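You operate a simulated robot arm through the tools that you are given. There is no shell and no other tool.

Carry out the task below with a simulated robot arm. There is one attempt and no reset: what you move stays moved.

JOB
Put the air seal carton in the inside of the wooden crate. Then take the carton from the blue table top and put it on the top of the steel plates. Then pull the left-hand bench drawer open. Do these in the order given. Set down upright: air seal carton, carton.

It is judged by the outcome, as a careful person would: the job done as asked, and still so three seconds after it is handed in. It fails if anything else is knocked over, pushed out of place, dropped, spilled or broken. A push-on lid holds only when it is set on centred and level and pressed home; a screw cap is set on level and turned clockwise until tight.

ROBOT AND FRAMES
A 6-joint arm with a two-finger gripper on a trunk, on a base that drives. Base frame: it is fixed to the floor where the robot stands at the start and does not move with it; the origin is under the middle of the robot, x ahead of it, y to its left, z up. Lengths are in cm, angles in degrees, forces in N, time in s.
With the tool pointing down near the work surface it reaches from about 22 to 46 cm from the robot's upright axis, wherever it stands. Its first joint turns from -115.0 to 115.0 degrees. Places, roughly: carton [-100, -125, 75]; inside of the wooden crate (48x24 cm) [106, -12, 32]; left-hand bench drawer [30, 380, 70]; top of the steel plates [-120, 0, 40]. Payload 2.1 kg.
The tool frame sits at the grasp point between the pads (the TCP): z along the fingers, y along the line on which they close. The tips reach 2 cm beyond it. The gripper opens to 10 cm. The gripper's body begins 6.3 cm behind the TCP.
Orientation is that of the tool frame in the base frame, as a unit quaternion [x, y, z, w]. With the fingers straight down and closing along the base's y, the tool's x points along the base's -x, its y along +y and its z along -z.

CONTROLS
- The arm moves only by the tool play_rows. Its arguments are lists of equal length, an entry for each row: "dp": the shift along the tool's x, y, z in units of 30 mm (1.0 is 30 mm), a list of three; "rotation": the turn, a rotation vector about the tool's x, y, z in units of 5 degrees (1.0 is 5 degrees), a list of three. In form: {"dp": [[dx, dy, dz], ...], "rotation": [[wx, wy, wz], ...]}. A call has 1 to 20 rows; each row shifts and turns the commanded pose from where the row before left it, along the tool's axes as they then stand. "grip" is the gripper command, from -1 (fully open) to 1 (shut), values between in proportion, set as the call begins (left out, the last holds). A call with a number of a shift or a turn outside -1 to 1 is refused whole. A row lasts 0.2 s, in which the tool goes at most 5 cm and 8.6 degrees; a call with a longer step from one row to the next is refused whole, and so is a gripper value outside its range. Where a pose cannot be reached the arm comes as near as it can. A force on the tool above 40 N (or 10 N above the force at the start of the call, whichever is more), or a blocked arm, ends the call early, and 0.2 s more pass. Each finger travels about 15.3 cm/s and halts on what it meets, pressing with about 43 N; the grip force reading is that of the motor and also rises with nothing between the fingers. The clock runs only during rows and for 0.2 s after the last one: add rows that do not move to give the fingers time. The reply holds the time, the measured pose of the TCP, the force on the tool along the base axes, the opening and the grip force, in the units named above and with some noise, with the torque about the TCP (base axes, N m) and any sound that the robot's microphone picked up.
- Cameras (640 x 400 px; columns grow to the right, rows downward): "scene" is now at [0.19, 11.88, 109.83]; the picture's right is [-0.31, -0.95, 0.00], its down [-0.83, 0.27, -0.48] and it looks along [0.46, -0.15, -0.88] (base axes); focal length 256 px, centre (320, 200). "wrist" rides on the gripper at [7, -1.9, -9.9] in the tool frame; the picture's right is [0.26, 0.97, 0.00], its down [-0.75, 0.20, -0.63] and it looks along [-0.61, 0.16, 0.78] (tool axes); focal length 230 px, centre (320, 200). There is no depth. A picture from a camera that has moved, and an enlarged one, comes with that camera's place and axes in the base frame and with its lens.
- snapshot(camera): a new picture of that camera. The clock stands still meanwhile.
- raise_lower(by): slides the trunk up (or, below 0, down) by that many cm; the arm and the scene camera ride with it, the base frame stays. It gives what a move gives, with no picture.
- drive_base(legs): drives the robot by 1 to 6 legs, each [ahead, turn to the left] in cm and degrees, along the robot's own axes; the way and the turn of a leg run together, so that a leg with both is an arc; at most 150 cm and 180 degrees a leg. The arm and the cameras ride along, it lands a little off, and it stops where it bumps. It gives what a move gives.
- pan_tilt(pan, tilt): turns the head with the scene camera to pan (to the left, within 155 degrees either way) and tilt (down, from -29 to 69), counted from straight ahead of the robot. It gives what a move gives.
- inspect(camera, box): a new picture of the part [left, top, right, bottom] of that camera's present view, enlarged. The clock stands still meanwhile.
- job_done(): hands the job in; it is judged then, once.

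Places have to be worked out from the pictures, the camera data and where the tool is seen. Open the gripper and draw the arm clear of the work before you hand the job in, unless the task says otherwise.

The tools are called after ">>>" as a command line: name --argument value ..., lists and objects as JSON in quotes. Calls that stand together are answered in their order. play_rows: Moves the arm, as the interface text tells. Its arguments: {"type":"object","properties":{"dp":{"type":"array","items":{"type":"array","items":{"type":"number"}}},"rotation":{"type":"array","items":{"type":"array","items":{"type":"number"}}},"grip":{"type":"number"}},"required":["dp","rotation"]} The other tools are called the same way: raise_lower (by) slides the trunk up or down; drive_base (legs) drives the base; pan_tilt (pan, tilt) turns the head that bears the scene camera; snapshot (camera) takes a picture; inspect (camera, box) takes an enlarged picture of a part of a camera's view; job_done () hands the job in.

At the start:

```text
time_s: 0.0
tcp_pos: [31.31, 11.59, 56.62]
tcp_rot: [0.0, 1.0, 0.0, 0.0]
ft_force: [-0.1, -0.1, -0.3]
torque: [-0.01, -0.01, 0.01]
finger_gap: 10.0
gripper_force: 0.0
trunk travel left (down, up): [-32.5, 66.5]
robot x, y, heading: [-0.04, 0.16, -0.2]
head pan, tilt: [-17.8, 61.2]
```

scene: 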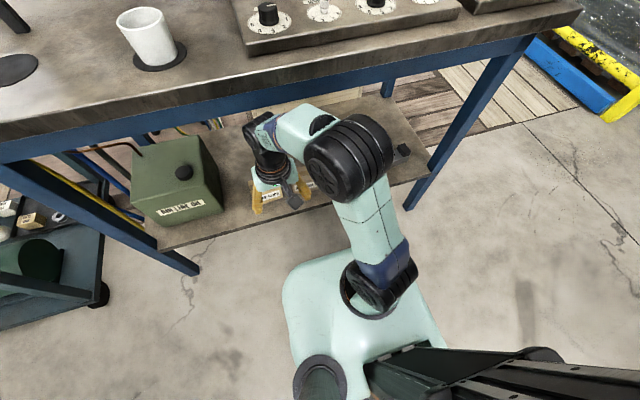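
wrist: 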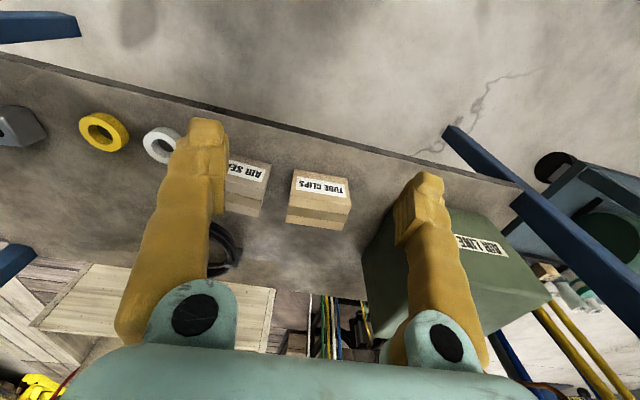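

I begin by looking at the two cameras more closely to find the air seal carton on the low shelf under the bench.

>>> inspect --camera "wrist" --box '[160, 100, 480, 300]'

>>> inspect --camera "scene" --box '[120, 80, 440, 280]'

```text
2.00 times, centred on (320, 200) of wrist
camera zoom: at [24.33, 9.72, 66.56], right [-0.26, 0.97, 0.0], down [0.75, 0.2, 0.63], along [0.61, 0.16, -0.78], focal length 460 px, centre (320, 200)
```

zoom: 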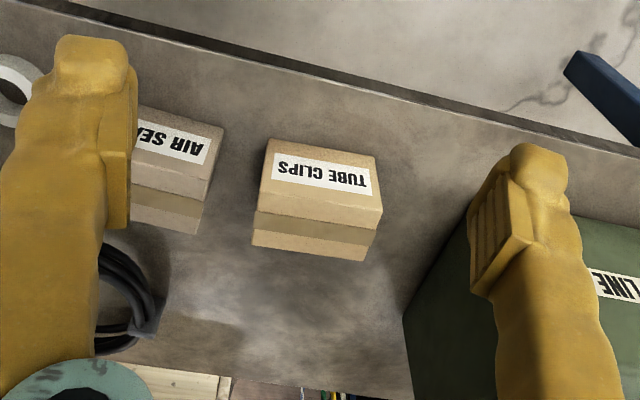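

```text
2.00 times, centred on (280, 180) of scene
camera zoom: at [0.19, 11.88, 109.83], right [-0.31, -0.95, 0.0], down [-0.83, 0.27, -0.48], along [0.46, -0.15, -0.88], focal length 512 px, centre (400, 240)
```

zoom: 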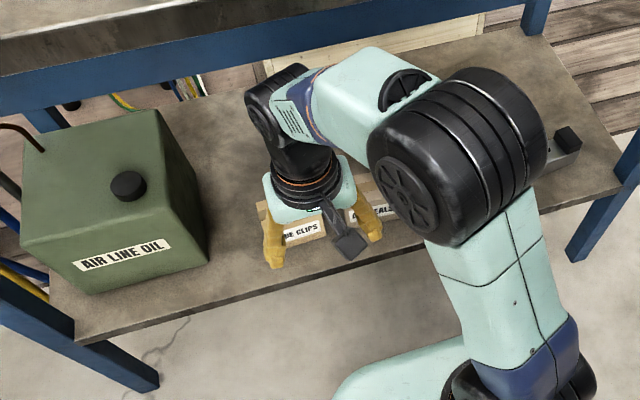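

The air seal carton sits beside a tube clips carton on the under-bench shelf. I turn the head for a wider view of the bench and its surroundings.

>>> pan_tilt --pan 0 --tilt 35

>>> snapshot --camera "scene"

>>> pan_tilt --pan -60 --tilt 35

>>> snapshot --camera "scene"

>>> pan_tilt --pan 60 --tilt 35

>>> snapshot --camera "scene"

```text
time_s: 0.9
tcp_pos: [31.27, 11.63, 56.68]
tcp_rot: [0.0, 1.0, 0.001, 0.001]
ft_force: [0.2, -0.4, -0.4]
torque: [0.0, -0.04, -0.02]
finger_gap: 9.97
gripper_force: 0.2
trunk travel left (down, up): [-32.5, 66.5]
robot x, y, heading: [0.42, -0.15, 0.2]
head pan, tilt: [0.0, 35.0]
```

```text
taken
camera scene: at [2.78, 13.87, 113.38], right [0.0, -1.0, 0.0], down [-0.57, 0.0, -0.82], along [0.82, 0.0, -0.57], focal length 256 px, centre (320, 200)
```

scene: 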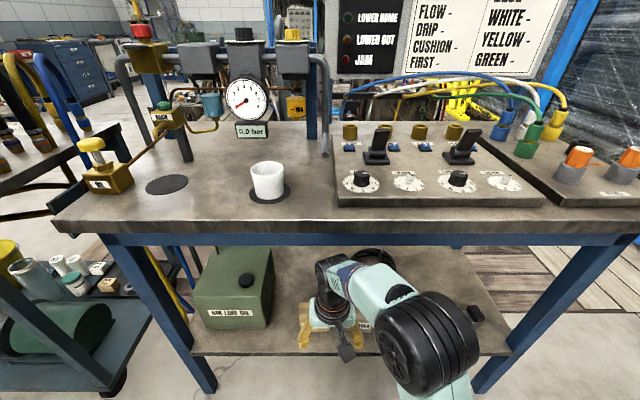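

```text
time_s: 2.2
tcp_pos: [31.27, 11.66, 56.65]
tcp_rot: [0.0, 1.0, 0.0, 0.0]
ft_force: [-0.4, 0.4, 0.2]
torque: [0.02, -0.02, 0.02]
finger_gap: 9.99
gripper_force: 0.1
trunk travel left (down, up): [-32.5, 66.5]
robot x, y, heading: [-0.01, 0.01, 0.0]
head pan, tilt: [-60.0, 35.0]
```

```text
taken
camera scene: at [-1.62, 6.25, 113.39], right [-0.87, -0.5, 0.0], down [-0.29, 0.5, -0.82], along [0.41, -0.71, -0.57], focal length 256 px, centre (320, 200)
```

scene: 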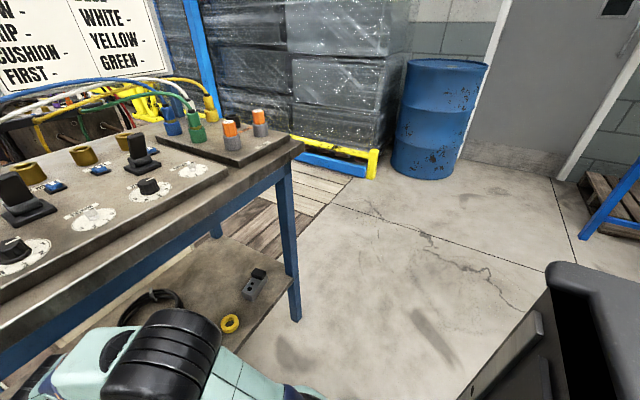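

```text
time_s: 4.2
tcp_pos: [31.28, 11.62, 56.62]
tcp_rot: [-0.001, 1.0, -0.001, 0.0]
ft_force: [0.7, -0.2, 0.1]
torque: [0.02, 0.01, 0.01]
finger_gap: 10.01
gripper_force: 0.1
trunk travel left (down, up): [-32.5, 66.5]
robot x, y, heading: [-0.32, 0.12, -0.0]
head pan, tilt: [60.0, 35.0]
```

```text
taken
camera scene: at [-1.62, 21.5, 113.39], right [0.87, -0.5, 0.0], down [-0.29, -0.5, -0.82], along [0.41, 0.71, -0.57], focal length 256 px, centre (320, 200)
```

scene: 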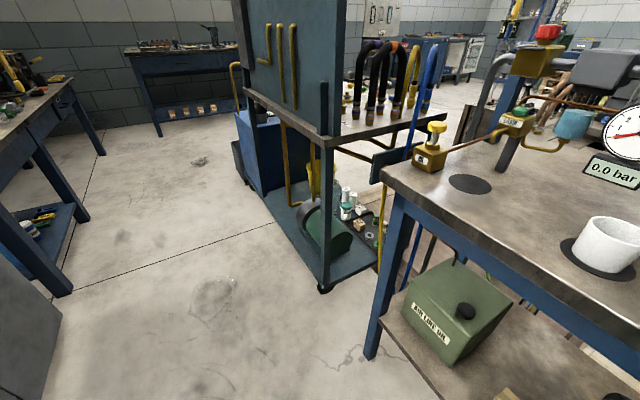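

I look at the area behind the bench (crate) and behind the robot (blue table, steel plates, drawer) before moving.

>>> pan_tilt --pan -25 --tilt 30

>>> inspect --camera "scene" --box '[160, 100, 640, 400]'

>>> pan_tilt --pan 150 --tilt 25

>>> snapshot --camera "scene"

>>> pan_tilt --pan 90 --tilt 15

>>> snapshot --camera "scene"

>>> pan_tilt --pan -130 --tilt 25

>>> snapshot --camera "scene"

```text
time_s: 5.8
tcp_pos: [31.26, 11.55, 56.67]
tcp_rot: [0.0, 1.0, 0.0, 0.0]
ft_force: [0.3, -0.5, -0.1]
torque: [0.02, 0.01, 0.0]
finger_gap: 10.0
gripper_force: 0.1
trunk travel left (down, up): [-32.5, 66.5]
robot x, y, heading: [0.12, 0.01, 0.0]
head pan, tilt: [-25.0, 30.0]
```

```text
1.33 times, centred on (400, 250) of scene
camera zoom: at [2.17, 10.06, 114.17], right [-0.42, -0.91, 0.0], down [-0.45, 0.21, -0.87], along [0.79, -0.37, -0.5], focal length 341 px, centre (213, 133)
```

zoom: 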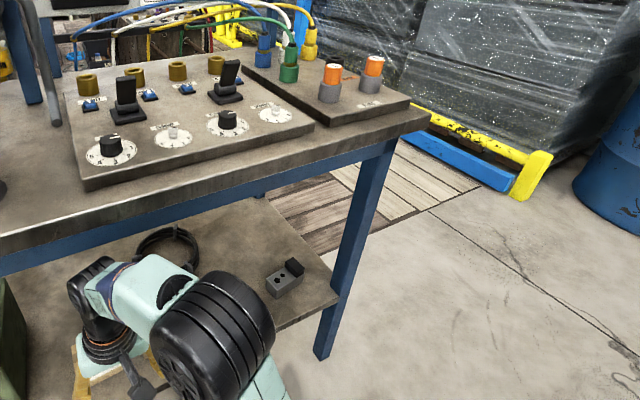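

```text
time_s: 8.4
tcp_pos: [31.24, 11.56, 56.66]
tcp_rot: [0.0, 1.0, 0.0, 0.0]
ft_force: [-0.1, 0.4, -0.4]
torque: [-0.01, -0.01, -0.03]
finger_gap: 10.02
gripper_force: 0.2
trunk travel left (down, up): [-32.5, 66.5]
robot x, y, heading: [-0.28, 0.04, -0.1]
head pan, tilt: [150.0, 25.0]
```

```text
taken
camera scene: at [-14.01, 18.48, 114.97], right [0.5, 0.87, 0.0], down [0.37, -0.21, -0.91], along [-0.78, 0.45, -0.42], focal length 256 px, centre (320, 200)
```

scene: 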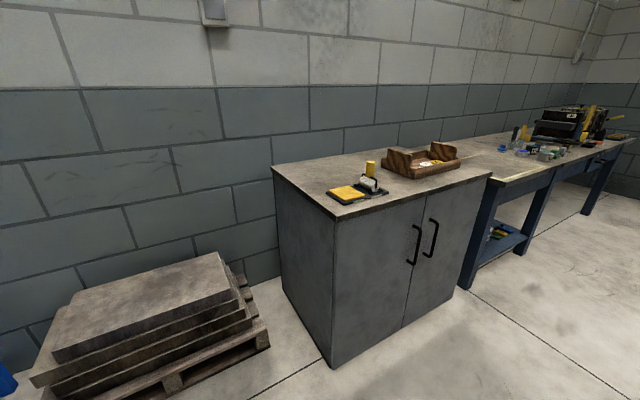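

```text
time_s: 9.7
tcp_pos: [31.13, 11.6, 56.68]
tcp_rot: [0.001, 1.0, 0.0, 0.0]
ft_force: [-0.3, 0.3, -0.2]
torque: [0.01, 0.0, 0.01]
finger_gap: 9.99
gripper_force: 0.0
trunk travel left (down, up): [-32.5, 66.5]
robot x, y, heading: [-0.04, -0.19, 0.0]
head pan, tilt: [90.0, 15.0]
```

```text
taken
camera scene: at [-6.04, 23.21, 116.59], right [1.0, 0.0, 0.0], down [0.0, -0.26, -0.97], along [0.0, 0.97, -0.26], focal length 256 px, centre (320, 200)
```

scene: 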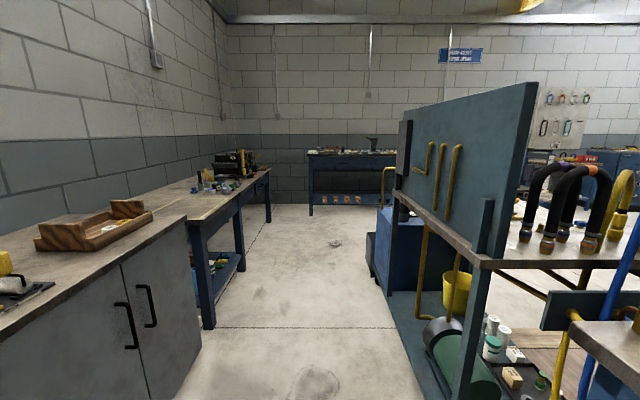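

```text
time_s: 12.9
tcp_pos: [31.17, 11.63, 56.72]
tcp_rot: [0.0, 1.0, 0.0, 0.001]
ft_force: [0.3, 0.2, -0.6]
torque: [0.03, 0.0, 0.01]
finger_gap: 10.03
gripper_force: 0.0
trunk travel left (down, up): [-32.5, 66.5]
robot x, y, heading: [0.12, 0.25, -0.2]
head pan, tilt: [-130.0, 25.0]
```

```text
taken
camera scene: at [-11.95, 6.81, 114.97], right [-0.77, 0.64, 0.0], down [0.27, 0.32, -0.91], along [-0.58, -0.69, -0.42], focal length 256 px, centre (320, 200)
```

scene: 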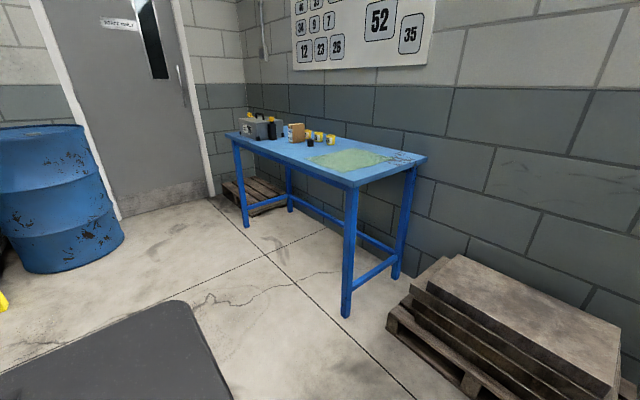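

Layout is clear: bench ahead with shelf at roughly z≈29, the air seal carton around (46, 3). I shift the tool right over it for an unobstructed wrist view.

>>> play_rows --dp '[[0, -0.8, 0], [0, -0.8, 0], [0, -0.8, 0], [0, -0.4, 0], [0, 0, 0]]' --rotation '[[0, 0, 0], [0, 0, 0], [0, 0, 0], [0, 0, 0], [0, 0, 0]]' --grip -1

>>> snapshot --camera "wrist"

>>> pan_tilt --pan 0 --tilt 55

>>> snapshot --camera "scene"

```text
time_s: 14.1
tcp_pos: [31.29, 3.23, 56.69]
tcp_rot: [0.0, 1.0, 0.0, 0.001]
ft_force: [0.2, -0.3, -0.2]
torque: [-0.02, 0.0, 0.02]
finger_gap: 10.01
gripper_force: 0.0
trunk travel left (down, up): [-32.5, 66.5]
robot x, y, heading: [0.11, 0.18, 0.1]
head pan, tilt: [-130.0, 25.0]
```

```text
taken
camera wrist: at [24.31, 1.27, 66.55], right [-0.26, 0.97, 0.0], down [0.75, 0.2, 0.63], along [0.61, 0.16, -0.78], focal length 230 px, centre (320, 200)
```

wrist: 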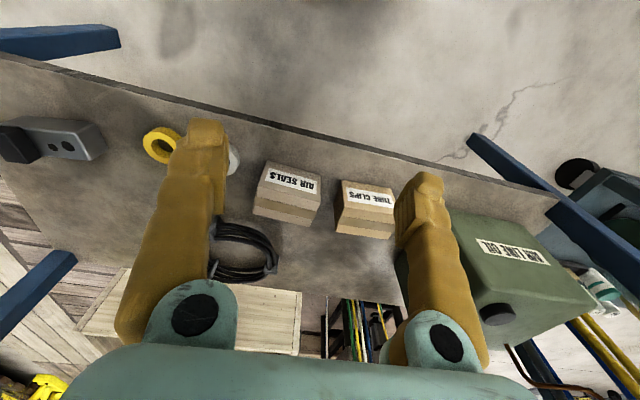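

```text
time_s: 16.2
tcp_pos: [31.19, 3.11, 56.69]
tcp_rot: [0.0, 1.0, 0.0, 0.0]
ft_force: [-0.3, 1.0, -0.2]
torque: [-0.01, 0.02, 0.0]
finger_gap: 10.0
gripper_force: 0.0
trunk travel left (down, up): [-32.5, 66.5]
robot x, y, heading: [0.04, -0.18, -0.1]
head pan, tilt: [0.0, 55.0]
```

```text
taken
camera scene: at [1.18, 13.86, 110.57], right [0.0, -1.0, 0.0], down [-0.82, 0.0, -0.57], along [0.57, 0.0, -0.82], focal length 256 px, centre (320, 200)
```

scene: 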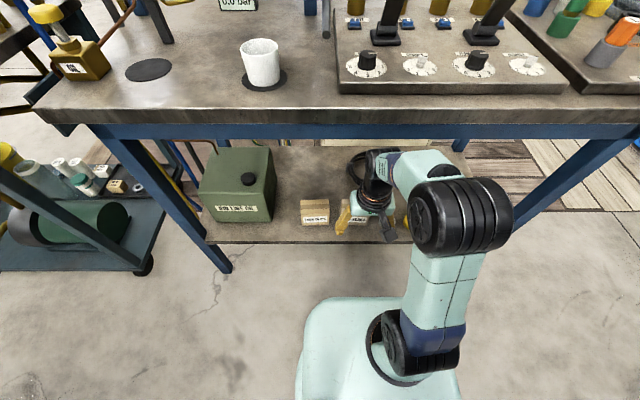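

>>> inspect --camera "wrist" --box '[220, 130, 420, 255]'

>>> inspect --camera "scene" --box '[260, 160, 420, 260]'

```text
3.20 times, centred on (320, 192) of wrist
camera zoom: at [24.31, 1.29, 66.55], right [-0.26, 0.97, 0.0], down [0.75, 0.2, 0.63], along [0.61, 0.16, -0.78], focal length 736 px, centre (320, 224)
```

zoom: 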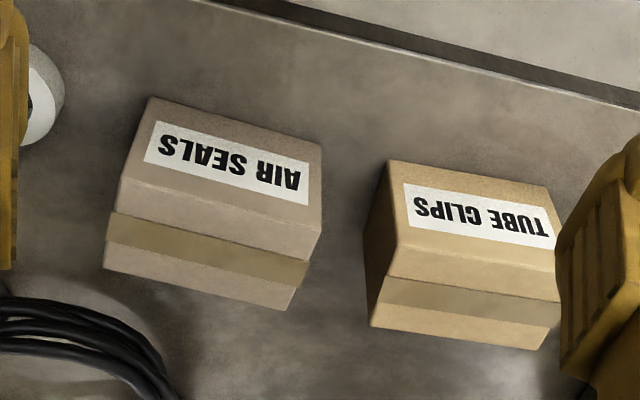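

```text
4.00 times, centred on (340, 210) of scene
camera zoom: at [1.18, 13.86, 110.57], right [0.0, -1.0, 0.0], down [-0.82, 0.0, -0.57], along [0.57, 0.0, -0.82], focal length 1023 px, centre (240, 160)
```

zoom: 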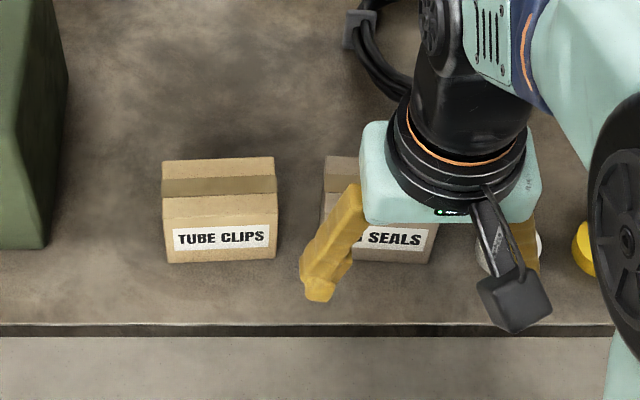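

Triangulating both views puts the shelf at about z≈32.5 and the air seal carton at x≈45–51, y≈-2.5–7, about 6.5 tall; its short side (6 cm, along x) is the one to grip. I turn the gripper 90° so it closes along x.

>>> play_rows --dp '[[0, 0, 0], [0, 0, 0], [0, 0, 0], [0, 0, 0], [0, 0, 0], [0, 0, 0], [0, 0, 0], [0, 0, 0], [0, 0, 0], [0, 0, 0], [0, 0, 0], [0, 0, 0], [0, 0, 0], [0, 0, 0], [0, 0, 0], [0, 0, 0], [0, 0, 0], [0, 0, 0], [0, 0, 0]]' --rotation '[[0, 0, -1], [0, 0, -1], [0, 0, -1], [0, 0, -1], [0, 0, -1], [0, 0, -1], [0, 0, -1], [0, 0, -1], [0, 0, -1], [0, 0, -1], [0, 0, -1], [0, 0, -1], [0, 0, -1], [0, 0, -1], [0, 0, -1], [0, 0, -1], [0, 0, -1], [0, 0, -1], [0, 0, 0]]' --grip -1

>>> drive_base --legs '[[9, 0]]'

>>> snapshot --camera "scene"

>>> snapshot --camera "wrist"

```text
time_s: 20.2
tcp_pos: [31.29, 3.16, 56.69]
tcp_rot: [0.708, -0.706, 0.0, 0.0]
ft_force: [-0.1, -1.0, -0.4]
torque: [0.01, -0.01, 0.01]
finger_gap: 10.0
gripper_force: 0.1
trunk travel left (down, up): [-32.5, 66.5]
robot x, y, heading: [-0.12, 0.09, 0.2]
head pan, tilt: [0.0, 55.0]
```

```text
time_s: 21.3
tcp_pos: [36.05, 3.19, 57.23]
tcp_rot: [0.709, -0.706, 0.001, -0.002]
ft_force: [1.9, 0.2, 0.8]
torque: [-0.01, 0.14, -0.01]
finger_gap: 9.99
gripper_force: 0.0
trunk travel left (down, up): [-32.5, 66.5]
robot x, y, heading: [6.26, 0.09, -0.0]
head pan, tilt: [0.0, 55.0]
stopped in leg 1: the robot was blocked; the commanded pose is now the measured one
```

```text
taken
camera scene: at [-0.9, 13.87, 111.35], right [0.0, -1.0, 0.0], down [-0.77, 0.0, -0.64], along [0.64, 0.0, -0.77], focal length 256 px, centre (320, 200)
```

scene: 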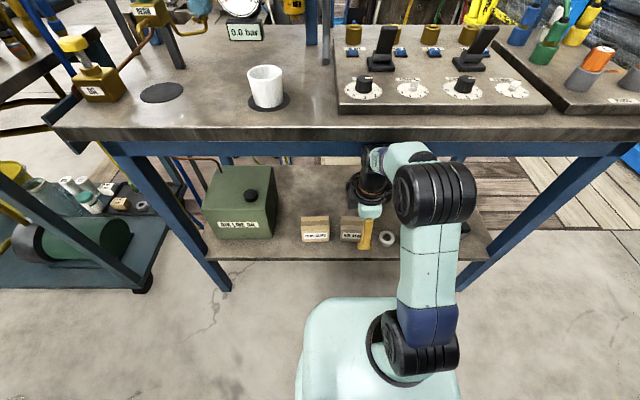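

```text
taken
camera wrist: at [37.96, -3.84, 67.14], right [-0.97, -0.26, -0.01], down [-0.21, 0.75, 0.63], along [-0.16, 0.61, -0.78], focal length 230 px, centre (320, 200)
```

wrist: 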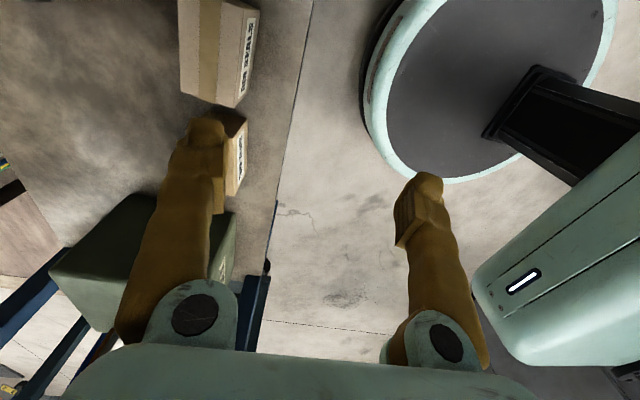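

The drive was blocked early and the camera data hints at a pitched robot, perhaps because the elbow met the bench edge. I look again before doing anything.

>>> snapshot --camera "scene"

>>> pan_tilt --pan -30 --tilt 55

>>> snapshot --camera "scene"

```text
taken
camera scene: at [-0.9, 13.87, 111.35], right [0.0, -1.0, 0.0], down [-0.77, 0.0, -0.64], along [0.64, 0.0, -0.77], focal length 256 px, centre (320, 200)
```

scene: 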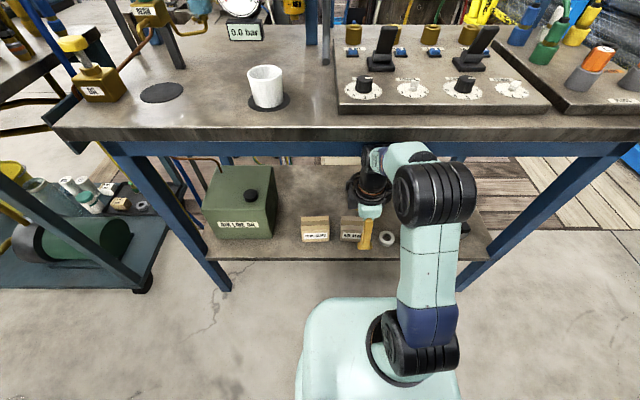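

```text
time_s: 22.2
tcp_pos: [36.29, 3.13, 57.04]
tcp_rot: [0.708, -0.706, -0.001, 0.001]
ft_force: [0.1, 0.2, 0.8]
torque: [-0.03, -0.01, -0.01]
finger_gap: 9.99
gripper_force: 0.1
trunk travel left (down, up): [-32.5, 66.5]
robot x, y, heading: [6.76, -0.12, 0.3]
head pan, tilt: [-30.0, 55.0]
```

```text
taken
camera scene: at [-1.52, 10.52, 111.14], right [-0.5, -0.87, -0.04], down [-0.66, 0.41, -0.63], along [0.56, -0.29, -0.78], focal length 256 px, centre (320, 200)
```

scene: 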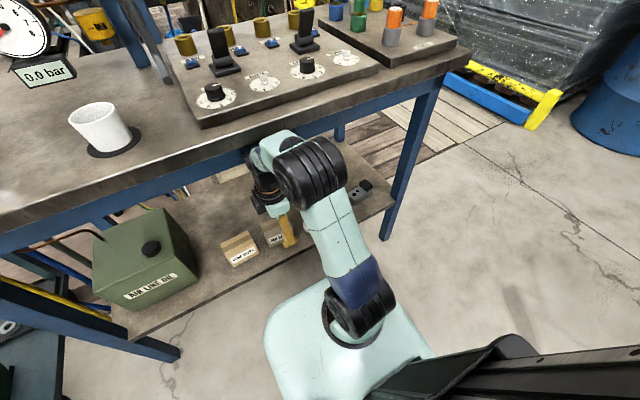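

The robot is leaning back with the elbow against the bench edge, so I back off to the starting place and then will lower the trunk first so the arm goes under the bench.

>>> drive_base --legs '[[-8, 0]]'

>>> pan_tilt --pan 0 --tilt 55

>>> snapshot --camera "scene"

```text
time_s: 22.9
tcp_pos: [31.51, 1.74, 56.35]
tcp_rot: [-0.703, 0.703, 0.079, -0.073]
ft_force: [-0.2, -0.1, 0.2]
torque: [0.02, -0.02, 0.02]
finger_gap: 10.0
gripper_force: 0.1
trunk travel left (down, up): [-32.5, 66.5]
robot x, y, heading: [5.82, -0.06, 0.3]
head pan, tilt: [-30.0, 55.0]
stopped in leg 1: the robot was blocked; the commanded pose is now the measured one
```

```text
time_s: 23.9
tcp_pos: [31.56, 1.93, 56.44]
tcp_rot: [0.703, -0.703, -0.079, 0.073]
ft_force: [-0.1, 0.3, 0.4]
torque: [-0.01, -0.03, -0.02]
finger_gap: 10.0
gripper_force: 0.0
trunk travel left (down, up): [-32.5, 66.5]
robot x, y, heading: [5.96, 0.02, 0.1]
head pan, tilt: [0.0, 55.0]
```

```text
taken
camera scene: at [-7.96, 13.87, 111.4], right [0.0, -1.0, 0.0], down [-0.73, 0.0, -0.68], along [0.68, 0.0, -0.73], focal length 256 px, centre (320, 200)
```

scene: 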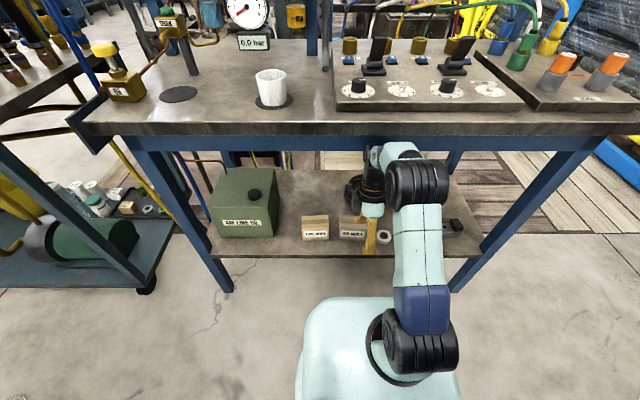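

The robot's still pitched back about 8° and stuck; I inspect the arm/bench contact and the base front closely to see what is holding it.

>>> inspect --camera "scene" --box '[320, 110, 480, 210]'

>>> inspect --camera "scene" --box '[260, 250, 500, 400]'

>>> snapshot --camera "wrist"

```text
4.00 times, centred on (400, 160) of scene
camera zoom: at [-7.96, 13.87, 111.4], right [0.0, -1.0, 0.0], down [-0.73, 0.0, -0.68], along [0.68, 0.0, -0.73], focal length 1023 px, centre (0, 360)
```

zoom: 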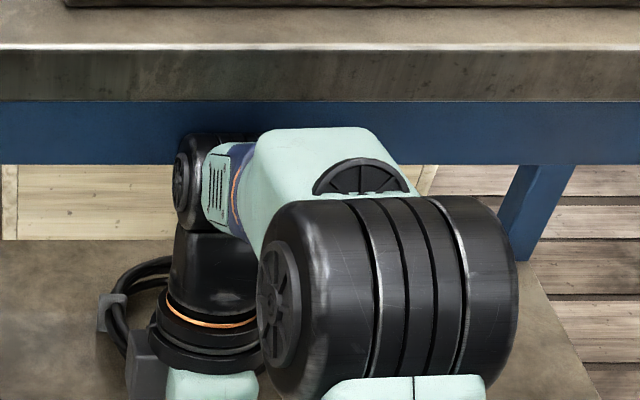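

```text
2.67 times, centred on (380, 325) of scene
camera zoom: at [-7.96, 13.87, 111.4], right [0.0, -1.0, 0.0], down [-0.73, 0.0, -0.68], along [0.68, 0.0, -0.73], focal length 682 px, centre (160, -133)
```

zoom: 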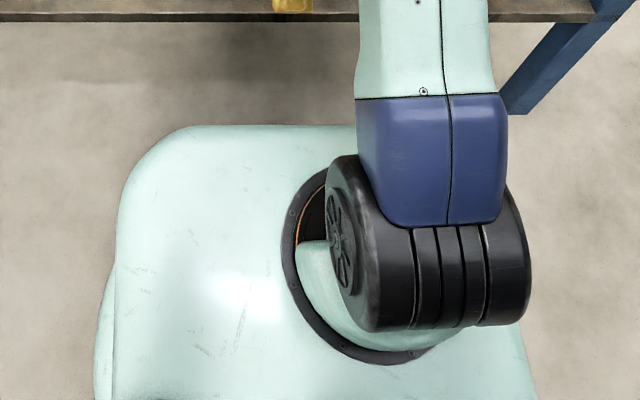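

```text
taken
camera wrist: at [35.55, -5.26, 65.58], right [-0.94, -0.26, 0.2], down [-0.06, 0.74, 0.67], along [-0.32, 0.62, -0.72], focal length 230 px, centre (320, 200)
```

wrist: 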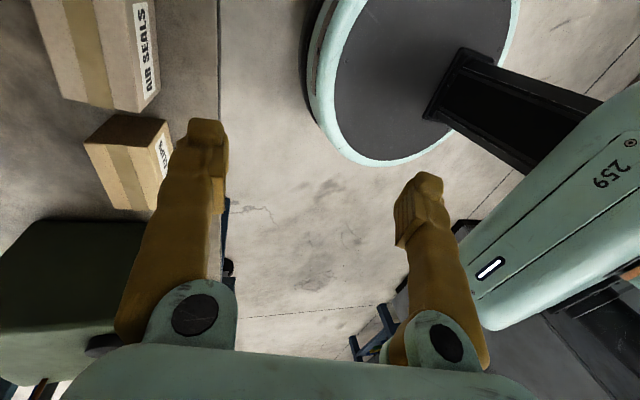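

The tool reads tilted ~12° while the head is pitched ~8°; I let the arm hold still for a second to see whether things settle.

>>> play_rows --dp '[[0, 0, 0], [0, 0, 0], [0, 0, 0], [0, 0, 0], [0, 0, 0]]' --rotation '[[0, 0, 0], [0, 0, 0], [0, 0, 0], [0, 0, 0], [0, 0, 0]]'

>>> pan_tilt --pan -60 --tilt 55

>>> snapshot --camera "scene"

```text
time_s: 24.2
tcp_pos: [26.79, 1.62, 55.83]
tcp_rot: [0.699, -0.694, -0.123, 0.117]
ft_force: [-1.9, -1.5, -0.1]
torque: [0.06, -0.15, -0.06]
finger_gap: 10.0
gripper_force: 0.0
trunk travel left (down, up): [-32.5, 66.5]
robot x, y, heading: [3.48, -0.11, 0.7]
head pan, tilt: [0.0, 55.0]
stopped in row 1: the arm was blocked; the commanded pose is now the measured one
```

```text
time_s: 25.5
tcp_pos: [28.59, 1.21, 55.39]
tcp_rot: [-0.696, 0.696, 0.131, -0.123]
ft_force: [0.1, -0.4, -1.0]
torque: [0.05, -0.02, 0.01]
finger_gap: 9.97
gripper_force: 0.1
trunk travel left (down, up): [-32.5, 66.5]
robot x, y, heading: [5.81, 0.09, -0.2]
head pan, tilt: [-60.0, 55.0]
```

```text
taken
camera scene: at [-14.43, 7.37, 110.76], right [-0.85, -0.5, -0.14], down [-0.31, 0.71, -0.63], along [0.42, -0.49, -0.76], focal length 256 px, centre (320, 200)
```

scene: 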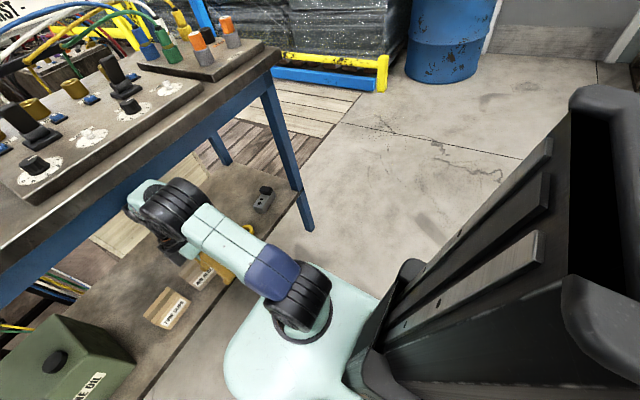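

The pitch has grown to ~9°, so I stop commanding the arm and study exactly where the arm touches the bench before choosing a release move.

>>> inspect --camera "scene" --box '[60, 130, 300, 280]'

>>> snapshot --camera "wrist"

```text
2.67 times, centred on (180, 205) of scene
camera zoom: at [-14.43, 7.37, 110.76], right [-0.85, -0.5, -0.14], down [-0.31, 0.71, -0.63], along [0.42, -0.49, -0.76], focal length 682 px, centre (693, 187)
```

zoom: 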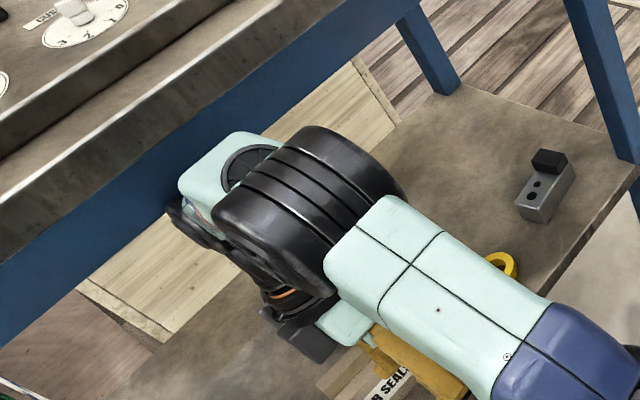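

```text
taken
camera wrist: at [33.89, -5.86, 63.94], right [-0.9, -0.26, 0.34], down [0.04, 0.74, 0.67], along [-0.42, 0.62, -0.66], focal length 230 px, centre (320, 200)
```

wrist: 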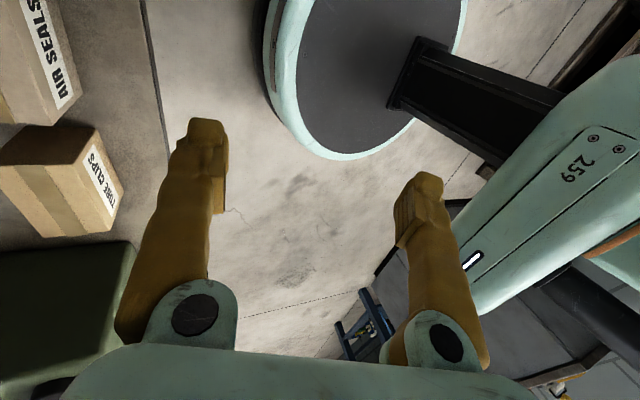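

Evidence suggests the forearm is wedged under the bench apron with the robot leaning back on its rear. I test gently by raising the trunk 1 cm and checking whether the pitch reduces.

>>> raise_lower --by 1

>>> snapshot --camera "scene"

```text
time_s: 25.9
tcp_pos: [24.08, 1.4, 54.71]
tcp_rot: [0.685, -0.682, -0.181, 0.179]
ft_force: [-2.1, -1.4, 2.1]
torque: [0.11, -0.25, -0.05]
finger_gap: 10.0
gripper_force: 0.1
trunk travel left (down, up): [-32.7, 66.3]
robot x, y, heading: [3.31, 0.32, 1.1]
head pan, tilt: [-60.0, 55.0]
stopped: the arm was blocked; the commanded pose is now the measured one
```

```text
taken
camera scene: at [-18.1, 7.58, 111.14], right [-0.85, -0.51, -0.15], down [-0.31, 0.71, -0.64], along [0.43, -0.49, -0.76], focal length 256 px, centre (320, 200)
```

scene: 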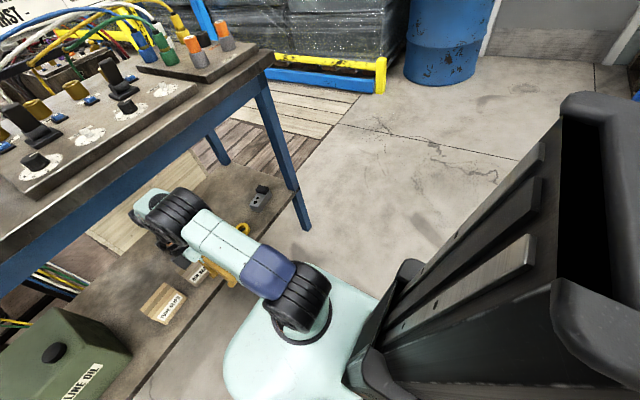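

The base is moving back slightly and the arm still reports blocked; I look straight at the arm with the head to see whether it is still touching the apron.

>>> pan_tilt --pan -20 --tilt 45

>>> snapshot --camera "scene"

>>> inspect --camera "scene" --box '[200, 130, 440, 280]'

```text
time_s: 26.9
tcp_pos: [33.11, 1.16, 49.53]
tcp_rot: [-0.675, 0.678, 0.211, -0.201]
ft_force: [0.4, 0.1, 0.0]
torque: [-0.05, -0.02, 0.01]
finger_gap: 9.99
gripper_force: 0.0
trunk travel left (down, up): [-32.7, 66.3]
robot x, y, heading: [5.93, 0.68, -0.5]
head pan, tilt: [-20.0, 45.0]
```

```text
taken
camera scene: at [1.01, 10.81, 112.64], right [-0.35, -0.94, -0.03], down [-0.62, 0.25, -0.74], along [0.7, -0.24, -0.67], focal length 256 px, centre (320, 200)
```

scene: 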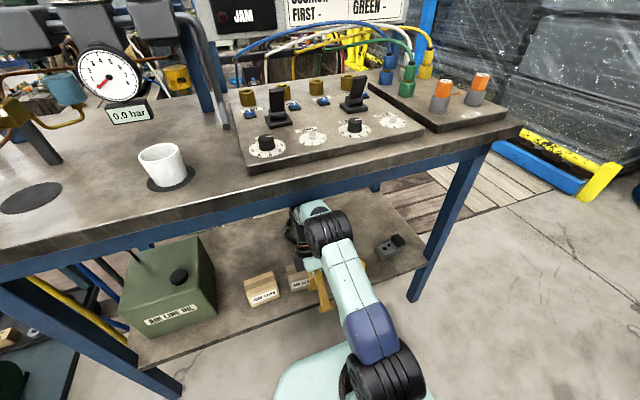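

```text
2.67 times, centred on (320, 205) of scene
camera zoom: at [1.01, 10.81, 112.64], right [-0.35, -0.94, -0.03], down [-0.62, 0.25, -0.74], along [0.7, -0.24, -0.67], focal length 682 px, centre (320, 187)
```

zoom: 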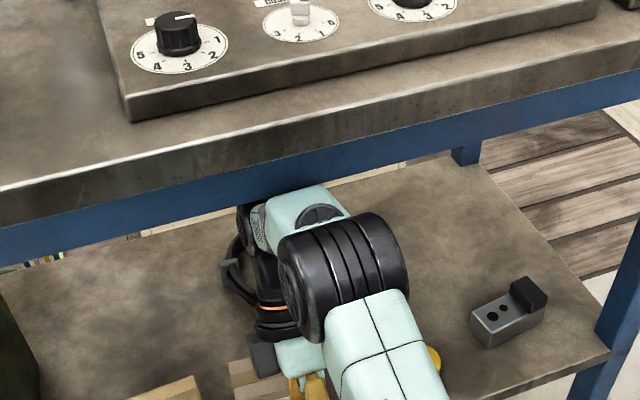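

Good sign: after the arm yielded, the pitch fell back to about 3–4° and the robot is at x≈6. I lower the trunk a little so the arm slides down off the apron and the robot settles upright.

>>> raise_lower --by -3

>>> snapshot --camera "scene"

```text
time_s: 27.2
tcp_pos: [34.24, 1.28, 46.4]
tcp_rot: [-0.659, 0.662, 0.254, -0.251]
ft_force: [0.4, 0.5, -0.2]
torque: [-0.05, -0.02, 0.01]
finger_gap: 10.02
gripper_force: 0.1
trunk travel left (down, up): [-32.4, 66.6]
robot x, y, heading: [5.78, 0.18, -0.2]
head pan, tilt: [-20.0, 45.0]
stopped: the arm was blocked; the commanded pose is now the measured one
```

```text
taken
camera scene: at [5.23, 11.57, 112.25], right [-0.35, -0.94, -0.01], down [-0.65, 0.24, -0.72], along [0.68, -0.25, -0.69], focal length 256 px, centre (320, 200)
```

scene: 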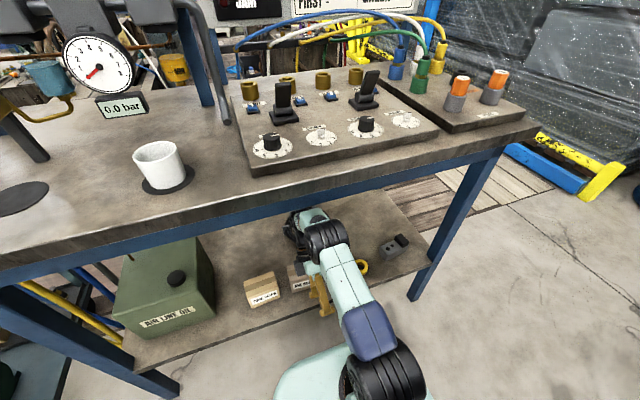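

Pitch is now only ~1.4°. I keep lowering to clear the arm fully from the apron.

>>> raise_lower --by -3

>>> snapshot --camera "scene"

```text
time_s: 28.0
tcp_pos: [36.27, 1.22, 43.95]
tcp_rot: [-0.669, 0.673, 0.225, -0.22]
ft_force: [0.2, 0.6, 0.4]
torque: [0.04, 0.06, 0.01]
finger_gap: 10.02
gripper_force: 0.1
trunk travel left (down, up): [-29.4, 69.6]
robot x, y, heading: [5.77, 0.67, -0.2]
head pan, tilt: [-20.0, 45.0]
```

```text
taken
camera scene: at [7.9, 11.38, 108.77], right [-0.35, -0.94, 0.0], down [-0.67, 0.25, -0.7], along [0.66, -0.24, -0.71], focal length 256 px, centre (320, 200)
```

scene: 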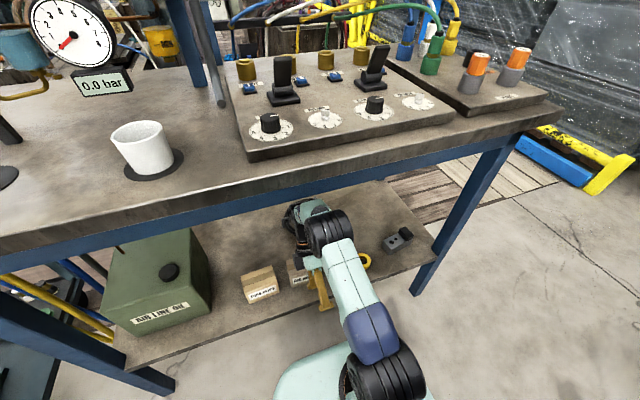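

The robot is upright again at x≈6, and mug/cartons are undisturbed. I back away from the bench by 10 cm now that the arm is free.

>>> drive_base --legs '[[-10, 0]]'

>>> snapshot --camera "scene"

```text
time_s: 29.1
tcp_pos: [26.24, 1.4, 44.05]
tcp_rot: [-0.67, 0.673, 0.224, -0.219]
ft_force: [0.4, -0.3, 0.7]
torque: [0.0, 0.02, -0.02]
finger_gap: 10.02
gripper_force: 0.1
trunk travel left (down, up): [-29.4, 69.6]
robot x, y, heading: [-4.09, 0.47, -0.4]
head pan, tilt: [-20.0, 45.0]
```

```text
taken
camera scene: at [-2.42, 11.43, 108.79], right [-0.35, -0.94, 0.0], down [-0.66, 0.24, -0.71], along [0.66, -0.25, -0.71], focal length 256 px, centre (320, 200)
```

scene: 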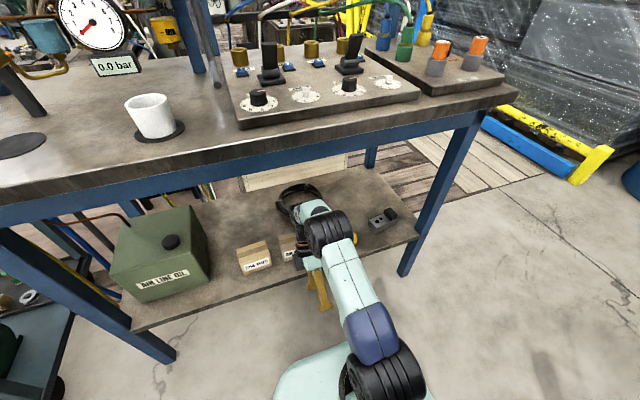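

Clear of the bench. I bring the tool back to vertical.

>>> play_rows --dp '[[0, 0, 0], [0, 0, 0], [0, 0, 0], [0, 0, 0], [0, 0, 0], [0, 0, 0], [0, 0, 0], [0, 0, 0], [0, 0, 0]]' --rotation '[[1, 0, 0], [1, 0, 0], [1, 0, 0], [1, 0, 0], [1, 0, 0], [1, 0, 0], [1, 0, 0], [0.3, 0, 0], [0, 0, 0]]'

>>> snapshot --camera "scene"

```text
time_s: 31.1
tcp_pos: [26.22, 1.4, 44.0]
tcp_rot: [-0.705, 0.709, 0.001, 0.003]
ft_force: [0.7, 0.0, -0.2]
torque: [0.03, 0.01, -0.01]
finger_gap: 10.0
gripper_force: 0.0
trunk travel left (down, up): [-29.4, 69.6]
robot x, y, heading: [-4.32, 0.11, 0.1]
head pan, tilt: [-20.0, 45.0]
```

```text
taken
camera scene: at [-2.41, 11.43, 108.79], right [-0.35, -0.94, 0.0], down [-0.66, 0.24, -0.71], along [0.66, -0.25, -0.71], focal length 256 px, centre (320, 200)
```

scene: 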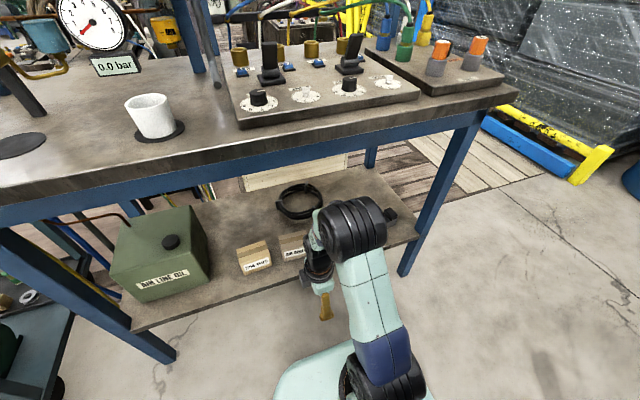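

Tool is vertical again. I raise the TCP relative to the body and then lower the trunk by 18 so the elbow stays well below the bench apron.

>>> play_rows --dp '[[0, 0, -1], [0, 0, -1], [0, 0, -1], [0, 0, -1], [0, 0, -1], [0, 0, -1], [0, 0, 0]]' --rotation '[[0, 0, 0], [0, 0, 0], [0, 0, 0], [0, 0, 0], [0, 0, 0], [0, 0, 0], [0, 0, 0]]'

>>> raise_lower --by -18

>>> snapshot --camera "scene"

```text
time_s: 32.8
tcp_pos: [26.14, 1.08, 62.1]
tcp_rot: [-0.704, 0.71, 0.001, 0.003]
ft_force: [-0.2, 0.0, 0.5]
torque: [0.0, -0.03, -0.02]
finger_gap: 9.98
gripper_force: 0.2
trunk travel left (down, up): [-29.4, 69.6]
robot x, y, heading: [-4.18, 0.37, -0.4]
head pan, tilt: [-20.0, 45.0]
```

```text
time_s: 34.8
tcp_pos: [26.11, 1.22, 44.12]
tcp_rot: [-0.705, 0.709, 0.002, 0.002]
ft_force: [-0.4, 0.3, 0.5]
torque: [0.02, 0.01, 0.0]
finger_gap: 9.96
gripper_force: 0.0
trunk travel left (down, up): [-11.4, 87.6]
robot x, y, heading: [-4.05, 0.27, -0.4]
head pan, tilt: [-20.0, 45.0]
```

```text
taken
camera scene: at [-2.41, 11.42, 90.79], right [-0.35, -0.94, 0.0], down [-0.66, 0.24, -0.71], along [0.66, -0.25, -0.71], focal length 256 px, centre (320, 200)
```

scene: 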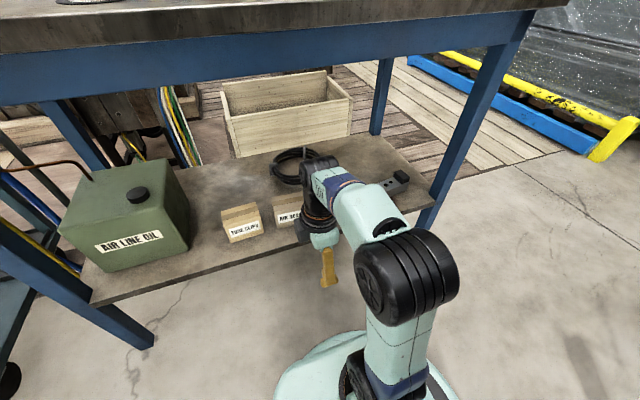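

The arm now sits low (elbow ≈ z 68, wrist top ≈ 68, apron bottom ≈ 78), and the open wooden crate is visible behind the bench. I drive forward 11 cm under clear conditions.

>>> drive_base --legs '[[11, 0]]'

>>> pan_tilt --pan -10 --tilt 50

>>> snapshot --camera "scene"

>>> snapshot --camera "wrist"

```text
time_s: 35.9
tcp_pos: [37.06, 1.14, 44.15]
tcp_rot: [-0.704, 0.711, 0.002, 0.003]
ft_force: [-0.2, -0.9, -0.4]
torque: [0.04, 0.0, 0.0]
finger_gap: 9.99
gripper_force: 0.1
trunk travel left (down, up): [-11.4, 87.6]
robot x, y, heading: [6.93, 0.08, -0.3]
head pan, tilt: [-20.0, 45.0]
```

```text
time_s: 36.7
tcp_pos: [37.08, 1.1, 44.12]
tcp_rot: [-0.705, 0.71, 0.001, 0.002]
ft_force: [-0.7, -0.2, 0.0]
torque: [0.01, -0.01, -0.01]
finger_gap: 9.99
gripper_force: 0.1
trunk travel left (down, up): [-11.4, 87.6]
robot x, y, heading: [6.9, -0.15, -0.3]
head pan, tilt: [-10.0, 50.0]
```

```text
taken
camera scene: at [8.51, 12.81, 90.1], right [-0.18, -0.98, 0.0], down [-0.75, 0.14, -0.64], along [0.63, -0.12, -0.77], focal length 256 px, centre (320, 200)
```

scene: 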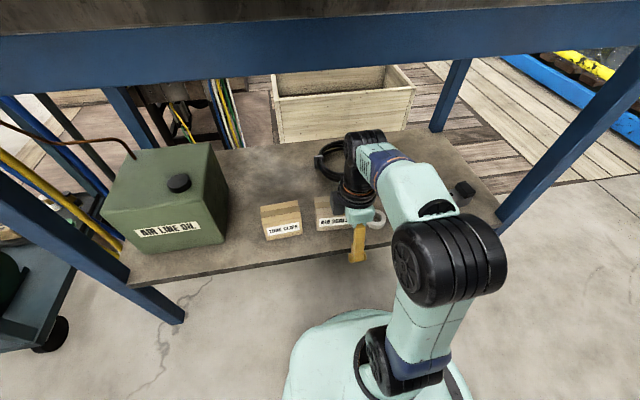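

```text
taken
camera wrist: at [38.95, -5.95, 53.94], right [-0.97, -0.25, 0.0], down [-0.19, 0.75, 0.63], along [-0.16, 0.61, -0.77], focal length 230 px, centre (320, 200)
```

wrist: 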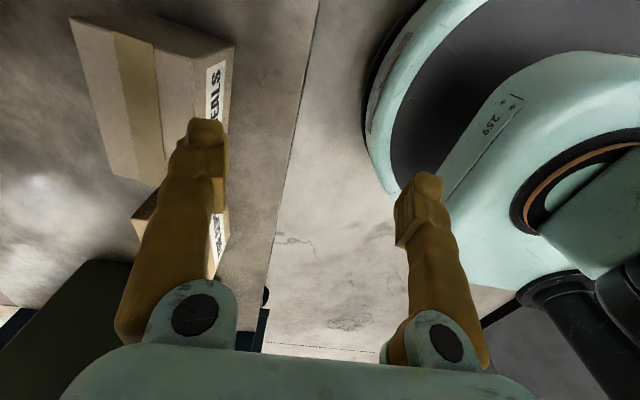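

The drive went cleanly this time. I zoom on the air seal carton with both cameras to refine its position and orientation.

>>> inspect --camera "wrist" --box '[40, 0, 280, 200]'

>>> inspect --camera "scene" --box '[250, 170, 410, 270]'

```text
2.00 times, centred on (160, 100) of wrist
camera zoom: at [38.95, -5.95, 53.94], right [-0.97, -0.25, 0.0], down [-0.19, 0.75, 0.63], along [-0.16, 0.61, -0.77], focal length 460 px, centre (640, 400)
```

zoom: 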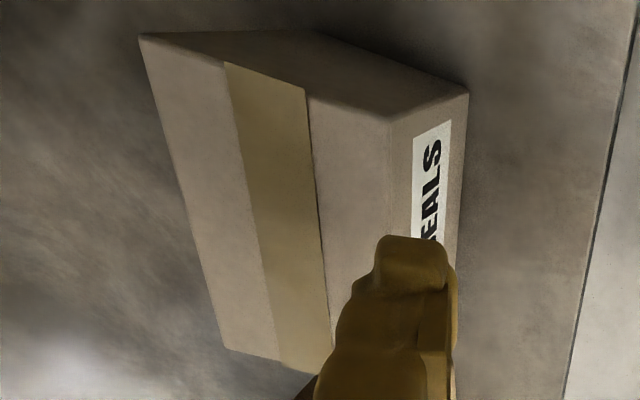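

```text
4.00 times, centred on (330, 220) of scene
camera zoom: at [8.51, 12.81, 90.1], right [-0.18, -0.98, 0.0], down [-0.75, 0.14, -0.64], along [0.63, -0.12, -0.77], focal length 1023 px, centre (280, 120)
```

zoom: 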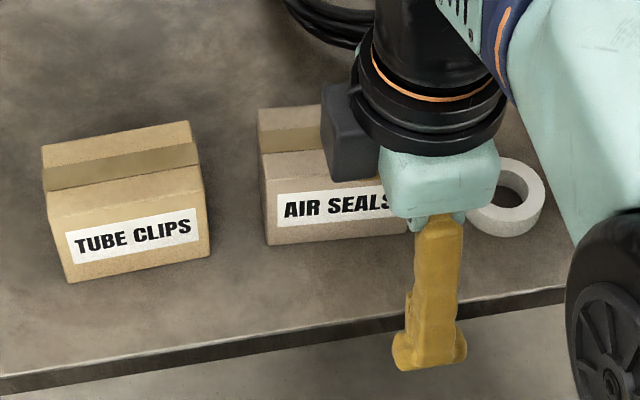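

Refined: carton spans x≈45–51, y≈-2.5–6.8, top z≈39.5, yawed ~3.5°. I extend the tool over it, staying above, with a slight yaw.

>>> play_rows --dp '[[-0.07, -0.75, 0], [-0.07, -0.75, 0], [-0.07, -0.75, 0], [-0.07, -0.75, 0], [-0.07, -0.74, 0], [0, 0, 0], [0, 0, 0]]' --rotation '[[0, 0, 0], [0, 0, 0], [0, 0, 0], [0, 0, 0], [0, 0, 0], [0, 0, 0.7], [0, 0, 0]]'

>>> snapshot --camera "wrist"

>>> snapshot --camera "scene"

```text
time_s: 38.3
tcp_pos: [48.28, 2.07, 44.09]
tcp_rot: [-0.682, 0.732, 0.002, 0.002]
ft_force: [0.9, 0.2, -0.4]
torque: [-0.01, -0.01, 0.0]
finger_gap: 10.01
gripper_force: 0.1
trunk travel left (down, up): [-11.4, 87.6]
robot x, y, heading: [7.16, 0.4, -0.0]
head pan, tilt: [-10.0, 50.0]
```

```text
taken
camera wrist: at [49.73, -5.07, 53.97], right [-0.98, -0.19, 0.0], down [-0.15, 0.76, 0.63], along [-0.12, 0.62, -0.77], focal length 230 px, centre (320, 200)
```

wrist: 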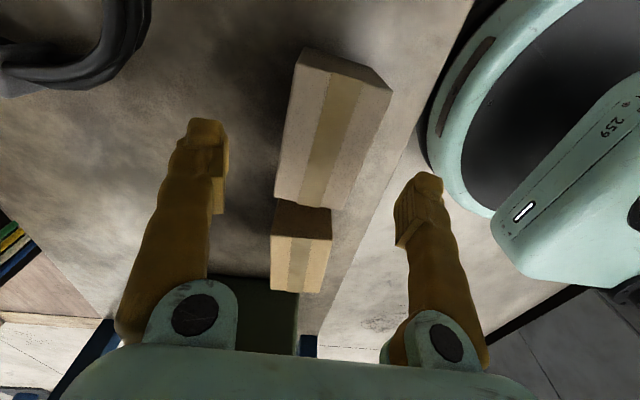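

```text
taken
camera scene: at [8.51, 12.81, 90.1], right [-0.18, -0.98, 0.0], down [-0.75, 0.14, -0.64], along [0.63, -0.12, -0.77], focal length 256 px, centre (320, 200)
```

scene: 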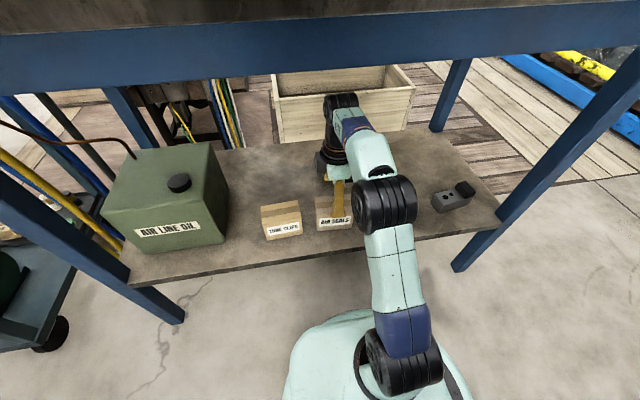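

The carton is centred between the fingers. I descend to z≈36.5 and then close.

>>> play_rows --dp '[[0, 0, 0.5], [0, 0, 0.5], [0, 0, 0.5], [0, 0, 0.5], [0, 0, 0.5], [0, 0, 0], [0, 0, 0]]' --rotation '[[0, 0, 0], [0, 0, 0], [0, 0, 0], [0, 0, 0], [0, 0, 0], [0, 0, 0], [0, 0, 0]]'

>>> snapshot --camera "wrist"

```text
time_s: 39.9
tcp_pos: [48.29, 2.12, 36.64]
tcp_rot: [-0.683, 0.73, 0.002, 0.002]
ft_force: [-0.2, 0.5, 0.3]
torque: [0.02, -0.01, -0.02]
finger_gap: 10.01
gripper_force: 0.2
trunk travel left (down, up): [-11.4, 87.6]
robot x, y, heading: [6.99, 0.49, -0.4]
head pan, tilt: [-10.0, 50.0]
```

```text
taken
camera wrist: at [49.74, -5.04, 46.47], right [-0.98, -0.19, 0.0], down [-0.15, 0.76, 0.63], along [-0.12, 0.62, -0.77], focal length 230 px, centre (320, 200)
```

wrist: 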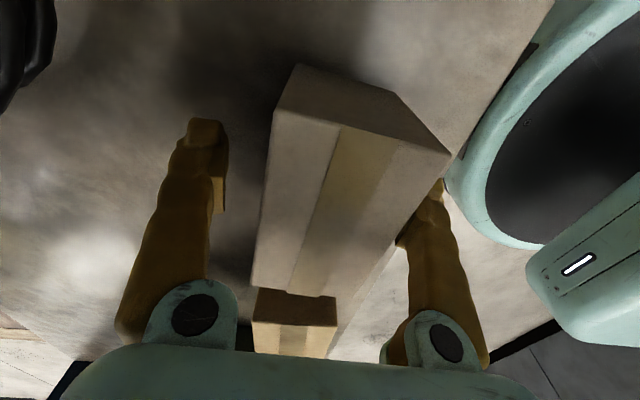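

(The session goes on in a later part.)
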